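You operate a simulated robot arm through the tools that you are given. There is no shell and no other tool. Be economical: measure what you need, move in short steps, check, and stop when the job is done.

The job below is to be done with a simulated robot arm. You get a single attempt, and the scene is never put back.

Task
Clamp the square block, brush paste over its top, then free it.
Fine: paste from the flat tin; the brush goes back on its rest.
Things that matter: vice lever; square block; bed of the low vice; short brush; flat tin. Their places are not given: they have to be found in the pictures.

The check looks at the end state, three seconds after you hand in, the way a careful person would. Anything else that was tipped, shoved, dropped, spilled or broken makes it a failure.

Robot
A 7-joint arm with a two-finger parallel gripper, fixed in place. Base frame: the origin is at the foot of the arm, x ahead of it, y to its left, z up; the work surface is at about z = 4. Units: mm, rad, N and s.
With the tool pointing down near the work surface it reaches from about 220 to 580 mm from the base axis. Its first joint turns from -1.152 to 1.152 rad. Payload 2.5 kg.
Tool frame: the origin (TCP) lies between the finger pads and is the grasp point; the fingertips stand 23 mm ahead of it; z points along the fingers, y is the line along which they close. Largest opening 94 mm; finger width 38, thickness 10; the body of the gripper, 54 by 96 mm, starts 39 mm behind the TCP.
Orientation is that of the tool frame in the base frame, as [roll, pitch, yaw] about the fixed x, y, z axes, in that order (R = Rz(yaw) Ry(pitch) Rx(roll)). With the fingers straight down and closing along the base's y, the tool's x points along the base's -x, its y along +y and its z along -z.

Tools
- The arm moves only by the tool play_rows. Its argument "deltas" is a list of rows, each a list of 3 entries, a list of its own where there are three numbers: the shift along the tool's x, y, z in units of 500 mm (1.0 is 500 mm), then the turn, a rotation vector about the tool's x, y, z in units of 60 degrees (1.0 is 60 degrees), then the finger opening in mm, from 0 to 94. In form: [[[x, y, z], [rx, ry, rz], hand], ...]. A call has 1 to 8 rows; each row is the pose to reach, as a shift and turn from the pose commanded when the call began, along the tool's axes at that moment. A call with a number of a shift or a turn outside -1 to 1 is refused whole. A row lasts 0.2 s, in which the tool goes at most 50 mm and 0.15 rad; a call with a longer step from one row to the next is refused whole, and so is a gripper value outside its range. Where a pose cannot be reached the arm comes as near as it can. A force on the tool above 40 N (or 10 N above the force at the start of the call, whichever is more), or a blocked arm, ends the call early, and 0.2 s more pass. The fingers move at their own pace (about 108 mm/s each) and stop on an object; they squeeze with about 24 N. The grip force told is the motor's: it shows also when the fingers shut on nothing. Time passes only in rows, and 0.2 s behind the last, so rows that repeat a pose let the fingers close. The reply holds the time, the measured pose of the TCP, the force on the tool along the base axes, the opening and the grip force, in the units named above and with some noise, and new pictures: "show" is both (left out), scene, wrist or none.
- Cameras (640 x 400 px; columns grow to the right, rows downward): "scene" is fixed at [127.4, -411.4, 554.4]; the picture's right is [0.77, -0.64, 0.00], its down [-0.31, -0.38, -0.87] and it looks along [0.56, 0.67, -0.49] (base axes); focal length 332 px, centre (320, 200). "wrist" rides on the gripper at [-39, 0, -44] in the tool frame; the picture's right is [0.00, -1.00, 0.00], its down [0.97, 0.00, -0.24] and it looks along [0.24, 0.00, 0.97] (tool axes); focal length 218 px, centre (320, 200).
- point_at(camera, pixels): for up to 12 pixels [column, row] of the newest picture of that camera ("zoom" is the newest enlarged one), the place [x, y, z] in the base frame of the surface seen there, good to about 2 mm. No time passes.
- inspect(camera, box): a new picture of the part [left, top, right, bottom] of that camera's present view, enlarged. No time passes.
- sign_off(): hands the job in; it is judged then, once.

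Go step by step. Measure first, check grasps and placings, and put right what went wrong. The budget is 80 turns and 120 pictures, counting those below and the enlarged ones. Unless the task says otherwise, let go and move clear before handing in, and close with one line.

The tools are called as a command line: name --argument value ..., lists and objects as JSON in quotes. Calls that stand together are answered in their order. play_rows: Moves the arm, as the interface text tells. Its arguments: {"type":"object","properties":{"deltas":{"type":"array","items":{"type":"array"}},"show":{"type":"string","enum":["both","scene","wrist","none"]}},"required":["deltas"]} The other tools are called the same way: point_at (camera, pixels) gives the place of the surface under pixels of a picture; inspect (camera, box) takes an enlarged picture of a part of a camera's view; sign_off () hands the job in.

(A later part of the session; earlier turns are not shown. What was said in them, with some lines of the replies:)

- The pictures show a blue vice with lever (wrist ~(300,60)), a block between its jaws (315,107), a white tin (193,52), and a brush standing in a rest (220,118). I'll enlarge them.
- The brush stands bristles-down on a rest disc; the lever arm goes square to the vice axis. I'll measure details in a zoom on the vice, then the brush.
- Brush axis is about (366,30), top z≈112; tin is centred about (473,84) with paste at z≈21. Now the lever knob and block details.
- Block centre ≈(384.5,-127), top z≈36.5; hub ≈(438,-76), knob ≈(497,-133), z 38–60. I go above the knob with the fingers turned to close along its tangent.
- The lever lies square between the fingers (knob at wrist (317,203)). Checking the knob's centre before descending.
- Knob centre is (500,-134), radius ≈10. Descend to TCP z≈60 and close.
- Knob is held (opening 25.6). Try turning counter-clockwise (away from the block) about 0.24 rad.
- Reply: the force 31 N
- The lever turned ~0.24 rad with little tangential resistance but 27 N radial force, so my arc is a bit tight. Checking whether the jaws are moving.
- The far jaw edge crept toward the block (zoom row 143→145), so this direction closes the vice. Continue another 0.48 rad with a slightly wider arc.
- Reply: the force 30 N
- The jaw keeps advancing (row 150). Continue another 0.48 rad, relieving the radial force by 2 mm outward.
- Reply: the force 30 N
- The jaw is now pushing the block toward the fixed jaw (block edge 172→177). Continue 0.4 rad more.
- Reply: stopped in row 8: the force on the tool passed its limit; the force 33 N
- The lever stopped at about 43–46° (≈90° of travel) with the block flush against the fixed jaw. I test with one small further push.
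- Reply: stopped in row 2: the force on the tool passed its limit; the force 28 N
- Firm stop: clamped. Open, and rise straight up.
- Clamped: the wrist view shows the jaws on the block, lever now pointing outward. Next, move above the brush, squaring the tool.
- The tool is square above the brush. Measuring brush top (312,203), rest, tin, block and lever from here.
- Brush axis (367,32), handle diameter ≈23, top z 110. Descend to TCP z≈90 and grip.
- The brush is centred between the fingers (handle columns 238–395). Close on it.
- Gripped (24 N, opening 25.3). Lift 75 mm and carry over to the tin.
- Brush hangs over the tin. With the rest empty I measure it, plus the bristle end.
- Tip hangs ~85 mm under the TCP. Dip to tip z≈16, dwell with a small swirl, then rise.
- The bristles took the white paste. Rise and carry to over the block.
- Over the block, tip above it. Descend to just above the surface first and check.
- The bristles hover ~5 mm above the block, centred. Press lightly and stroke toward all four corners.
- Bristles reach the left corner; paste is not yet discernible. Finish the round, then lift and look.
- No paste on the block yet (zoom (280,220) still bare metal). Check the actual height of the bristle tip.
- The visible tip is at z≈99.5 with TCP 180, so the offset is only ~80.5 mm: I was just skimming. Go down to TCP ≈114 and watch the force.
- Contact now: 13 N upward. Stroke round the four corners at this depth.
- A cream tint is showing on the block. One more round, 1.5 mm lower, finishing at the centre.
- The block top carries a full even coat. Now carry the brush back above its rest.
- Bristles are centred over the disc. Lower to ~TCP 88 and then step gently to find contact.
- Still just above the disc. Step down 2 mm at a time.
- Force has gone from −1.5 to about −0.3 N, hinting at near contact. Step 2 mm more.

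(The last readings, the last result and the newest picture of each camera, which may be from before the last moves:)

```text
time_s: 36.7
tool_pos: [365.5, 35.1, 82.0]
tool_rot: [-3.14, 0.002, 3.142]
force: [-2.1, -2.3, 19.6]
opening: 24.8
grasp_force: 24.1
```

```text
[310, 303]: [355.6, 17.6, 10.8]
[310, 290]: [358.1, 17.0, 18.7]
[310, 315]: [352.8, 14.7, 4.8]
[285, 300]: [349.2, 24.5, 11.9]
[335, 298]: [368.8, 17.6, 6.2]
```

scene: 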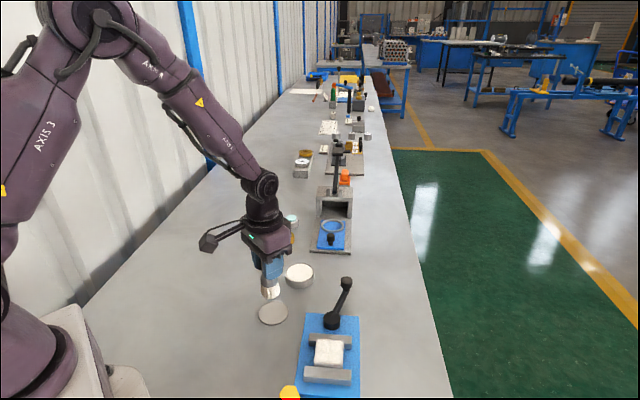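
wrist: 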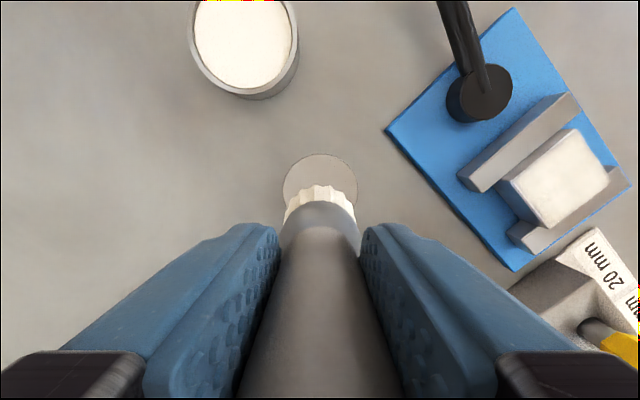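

Contact (19.6 N): the brush stands on its rest. Ease 1 mm, open, and look before rising.

play_rows --deltas '[[[0, 0, -0.002], [0, 0, 0], 24], [[0, 0, -0.002], [0, 0, 0], 30], [[0, 0, -0.002], [0, 0, 0], 45], [[0, 0, -0.002], [0, 0, 0], 60], [[0, 0, -0.002], [0, 0, 0], 60]]'

```text
time_s: 37.9
tool_pos: [365.7, 35.1, 82.4]
tool_rot: [-3.141, 0.0, -3.141]
force: [-0.7, -0.6, -0.5]
opening: 60.1
grasp_force: 0.0
```

scene: 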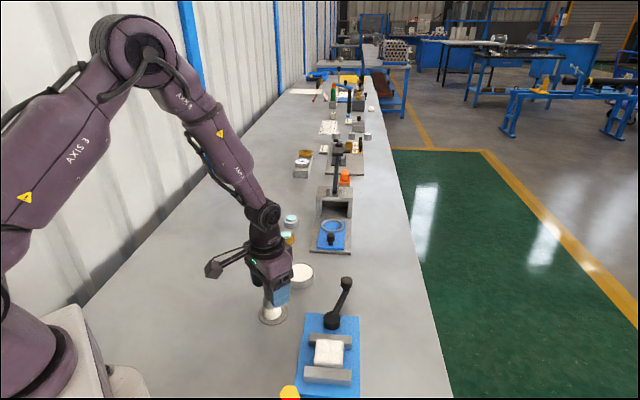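
wrist: 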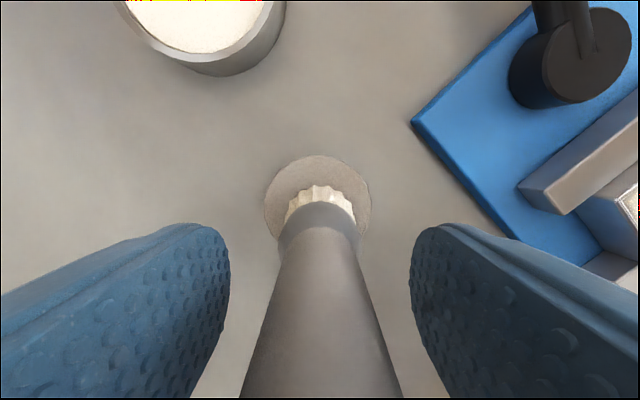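

The brush stands upright and free. Rise straight up.

play_rows --deltas '[[[0, 0, -0.06], [0, 0, 0], 60], [[0, 0, -0.14], [0, 0, 0], 60], [[0, 0, -0.22], [0, 0, 0], 60], [[0, 0, -0.26], [0, 0, 0], 60], [[0, 0, -0.26], [0, 0, 0], 60]]'

inspect --camera "scene" --box '[240, 260, 400, 400]'

point_at --camera "scene" --pixels '[[345, 280], [345, 286], [340, 283], [351, 283], [332, 316], [338, 302]]'

```text
time_s: 39.1
tool_pos: [368.0, 34.8, 212.6]
tool_rot: [-3.139, -0.002, -3.141]
force: [-0.4, 0.0, -0.7]
opening: 60.1
grasp_force: 0.0
```

scene: 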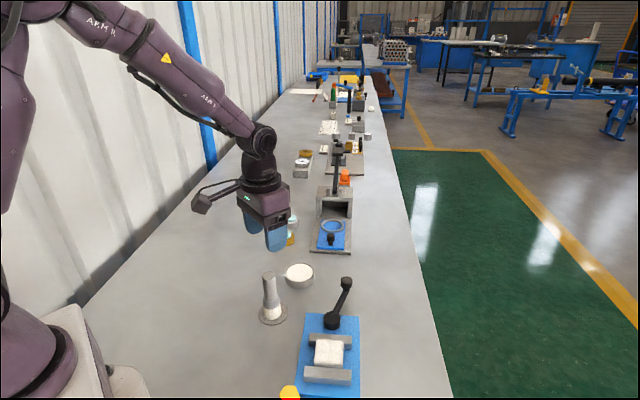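
wrist: 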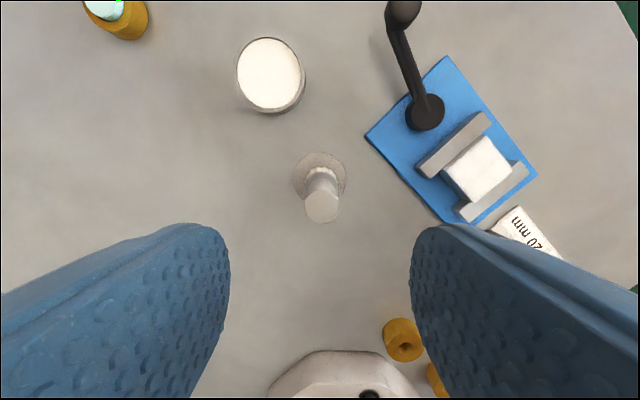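

```text
2.86 times, centred on (320, 330) of scene
```

zoom: 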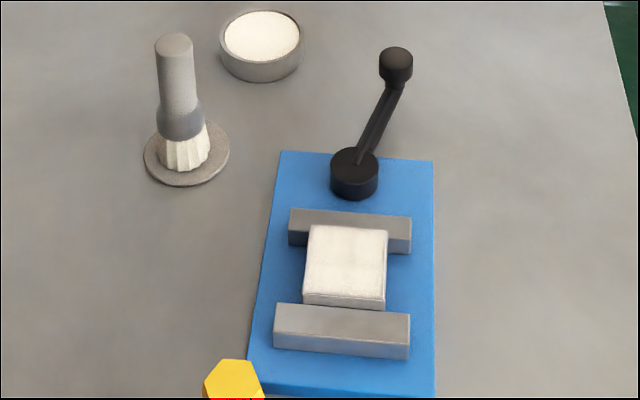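

```text
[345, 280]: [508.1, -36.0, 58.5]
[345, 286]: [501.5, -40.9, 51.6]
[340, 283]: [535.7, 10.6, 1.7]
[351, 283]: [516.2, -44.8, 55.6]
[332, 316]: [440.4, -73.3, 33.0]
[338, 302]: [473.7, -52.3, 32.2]
```

Brush is upright on its rest, coat intact. The knob sits near (508,-35), lever angle ≈31°. Move above it with the fingers tangent.

play_rows --deltas '[[[-0.05, -0.025, 0], [0, 0, -0.09], 60], [[-0.1, -0.05, 0], [0, 0, -0.18], 60], [[-0.16, -0.08, 0.02], [0, 0, -0.27], 60], [[-0.22, -0.11, 0.05], [0, 0, -0.37], 60], [[-0.278, -0.138, 0.09], [0, 0, -0.46], 60], [[-0.278, -0.138, 0.105], [0, 0, -0.517], 60], [[-0.278, -0.138, 0.105], [0, 0, -0.517], 60]]' --show "wrist"

```text
time_s: 40.7
tool_pos: [508.2, -34.2, 158.2]
tool_rot: [-3.139, -0.003, -2.597]
force: [0.1, 0.1, 0.4]
opening: 59.9
grasp_force: 0.2
```

wrist: 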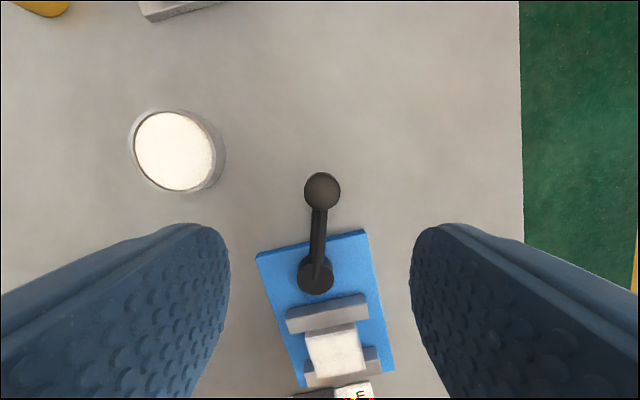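

point_at --camera "wrist" --pixels '[[322, 190], [306, 190], [338, 190], [322, 175], [322, 205], [316, 272]]'

```text
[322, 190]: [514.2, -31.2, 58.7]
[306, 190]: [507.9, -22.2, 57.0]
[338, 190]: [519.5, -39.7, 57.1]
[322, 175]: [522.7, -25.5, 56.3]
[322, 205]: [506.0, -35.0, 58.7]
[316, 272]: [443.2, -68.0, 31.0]
```

Knob centre (514,-31). Shift 7 mm outward, descend to z≈60 and close.

play_rows --deltas '[[[-0.0136, -0.001, 0.06], [0, 0, 0], 60], [[-0.0136, -0.001, 0.13], [0, 0, 0], 60], [[-0.0136, -0.001, 0.175], [0, 0, 0], 60], [[-0.0136, -0.001, 0.196], [0, 0, 0], 60], [[-0.0136, -0.001, 0.196], [0, 0, 0], 35], [[-0.0136, -0.001, 0.196], [0, 0, 0], 10], [[-0.0136, -0.001, 0.196], [0, 0, 0], 10]]' --show "wrist"

```text
time_s: 42.3
tool_pos: [510.8, -31.5, 60.0]
tool_rot: [-3.141, 0.002, -2.598]
force: [8.3, -2.0, -6.2]
opening: 25.1
grasp_force: 44.7
```

wrist: 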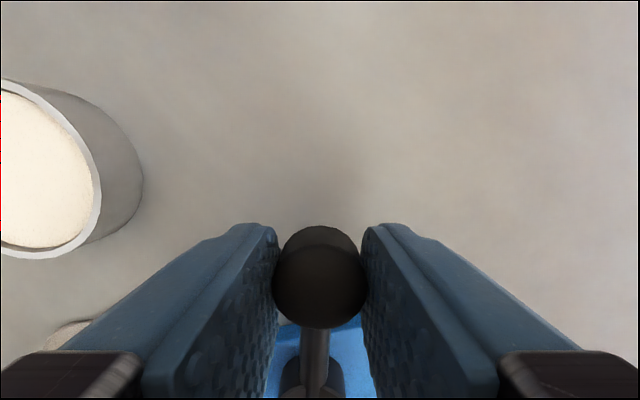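

Knob held. Turn clockwise to open the vice, 0.64 rad first.

play_rows --deltas '[[[-0.0014, -0.0137, 0], [0, 0, 0.0764], 10], [[0.0002, -0.0274, 0], [0, 0, 0.1528], 10], [[0.0029, -0.0409, 0], [0, 0, 0.2292], 10], [[0.0067, -0.0541, 0], [0, 0, 0.3056], 10], [[0.0116, -0.067, 0], [0, 0, 0.382], 10], [[0.0174, -0.0794, 0], [0, 0, 0.4584], 10], [[0.0243, -0.0914, 0], [0, 0, 0.5348], 10], [[0.032, -0.1027, 0], [0, 0, 0.6112], 10]]' --show "none"

inspect --camera "scene" --box '[280, 290, 400, 400]'

```text
time_s: 44.1
tool_pos: [523.2, -82.7, 59.2]
tool_rot: [-3.141, -0.011, 3.043]
force: [-28.3, 7.3, 13.9]
opening: 25.6
grasp_force: 45.0
```

```text
3.64 times, centred on (340, 345) of scene
```

zoom: 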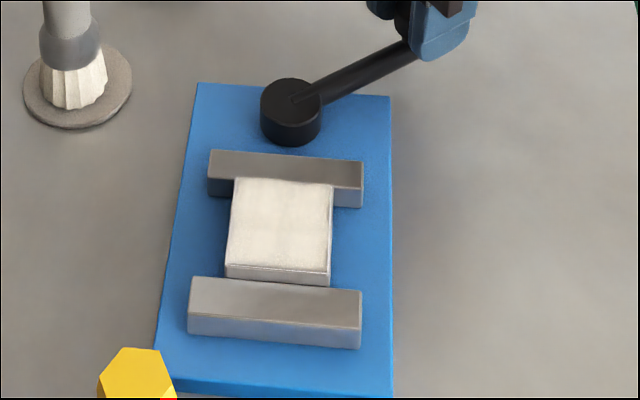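

The jaw has backed off the block. Continue back to the original lever position with the arc 1.5 mm tighter.

play_rows --deltas '[[[0.0036, -0.0137, 0], [0, 0, 0.0764], 10], [[0.0052, -0.0272, 0], [0, 0, 0.1528], 10], [[0.0079, -0.0405, 0], [0, 0, 0.2292], 10], [[0.0117, -0.0535, 0], [0, 0, 0.3056], 10], [[0.0166, -0.0663, 0], [0, 0, 0.382], 10], [[0.0224, -0.0785, 0], [0, 0, 0.4584], 10], [[0.0293, -0.0904, 0], [0, 0, 0.5348], 10], [[0.037, -0.1017, 0], [0, 0, 0.6112], 10]]' --show "none"

inspect --camera "scene" --box '[280, 290, 400, 400]'

```text
time_s: 45.9
tool_pos: [500.2, -130.5, 60.3]
tool_rot: [-3.14, -0.009, 2.401]
force: [-20.8, 23.6, -3.2]
opening: 25.3
grasp_force: 44.9
```

```text
3.64 times, centred on (340, 345) of scene
```

zoom: 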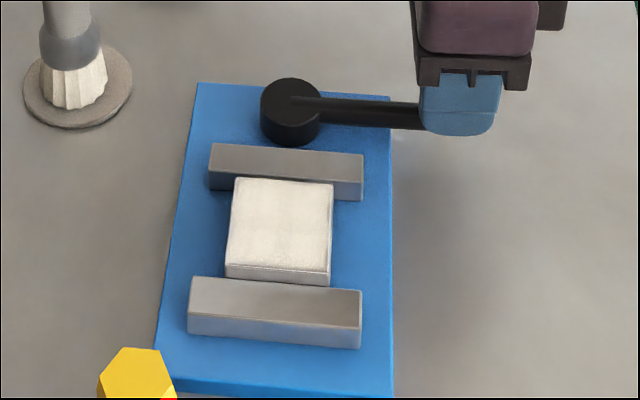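

Jaw is at its opened place again (row 143); lever is ~2° short of its start. Nudge it, release and rise.

play_rows --deltas '[[[0.003, -0.004, 0], [0, 0, 0.02], 10], [[0.003, -0.008, 0], [0, 0, 0.03], 10], [[0.003, -0.008, 0], [0, 0, 0.03], 30], [[0.003, -0.008, 0], [0, 0, 0.03], 55], [[0.003, -0.008, 0], [0, 0, 0.03], 55]]' --show "none"

```text
time_s: 47.1
tool_pos: [497.0, -136.6, 60.9]
tool_rot: [-3.14, 0.002, 2.372]
force: [0.2, -0.4, 0.3]
opening: 55.0
grasp_force: 0.0
```

play_rows --deltas '[[[0, 0, -0.05], [0, 0, 0], 55], [[0, 0, -0.13], [0, 0, 0], 55], [[0, 0, -0.21], [0, 0, 0], 55], [[0, 0, -0.29], [0, 0, 0], 55], [[0, 0, -0.36], [0, 0, 0], 55], [[0, 0, -0.36], [0, 0, 0], 55]]'

inspect --camera "scene" --box '[240, 250, 400, 400]'

```text
time_s: 48.5
tool_pos: [497.9, -135.2, 242.4]
tool_rot: [-3.14, 0.0, 2.371]
force: [0.4, -0.6, 0.0]
opening: 55.1
grasp_force: 0.0
```

scene: 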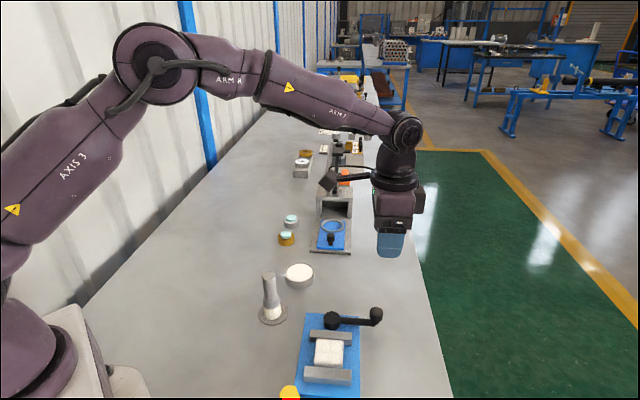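
wrist: 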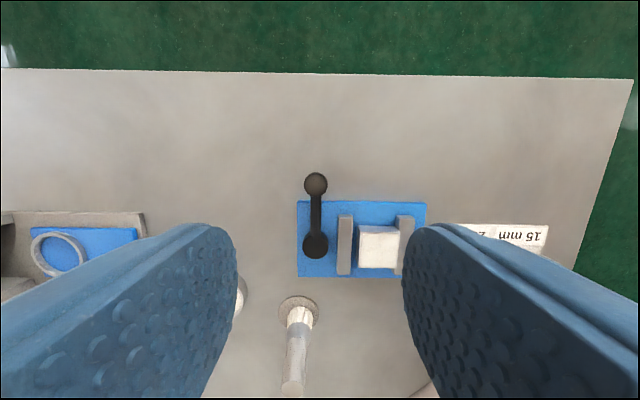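

```text
2.67 times, centred on (320, 325) of scene
```

zoom: 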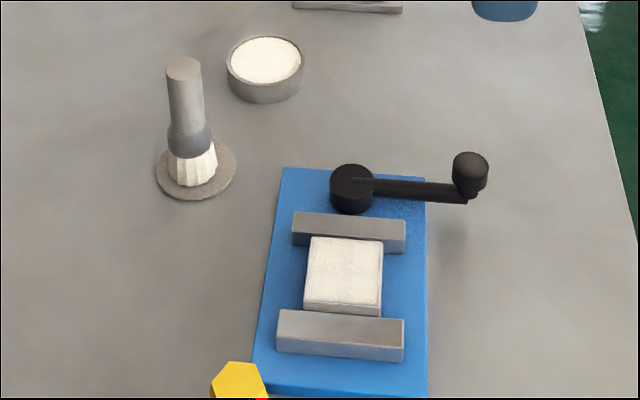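

The zoomed view shows the block coated, with a gap to the moving jaw and the lever back at its start. The brush stands on its rest, the tin is undisturbed and the arm is clear, so I'm handing in.

sign_off

```text
The job is handed in.
```

The block was clamped, its top fully coated with paste from the flat tin, and then freed; the brush is back upright on its rest and nothing else was disturbed.
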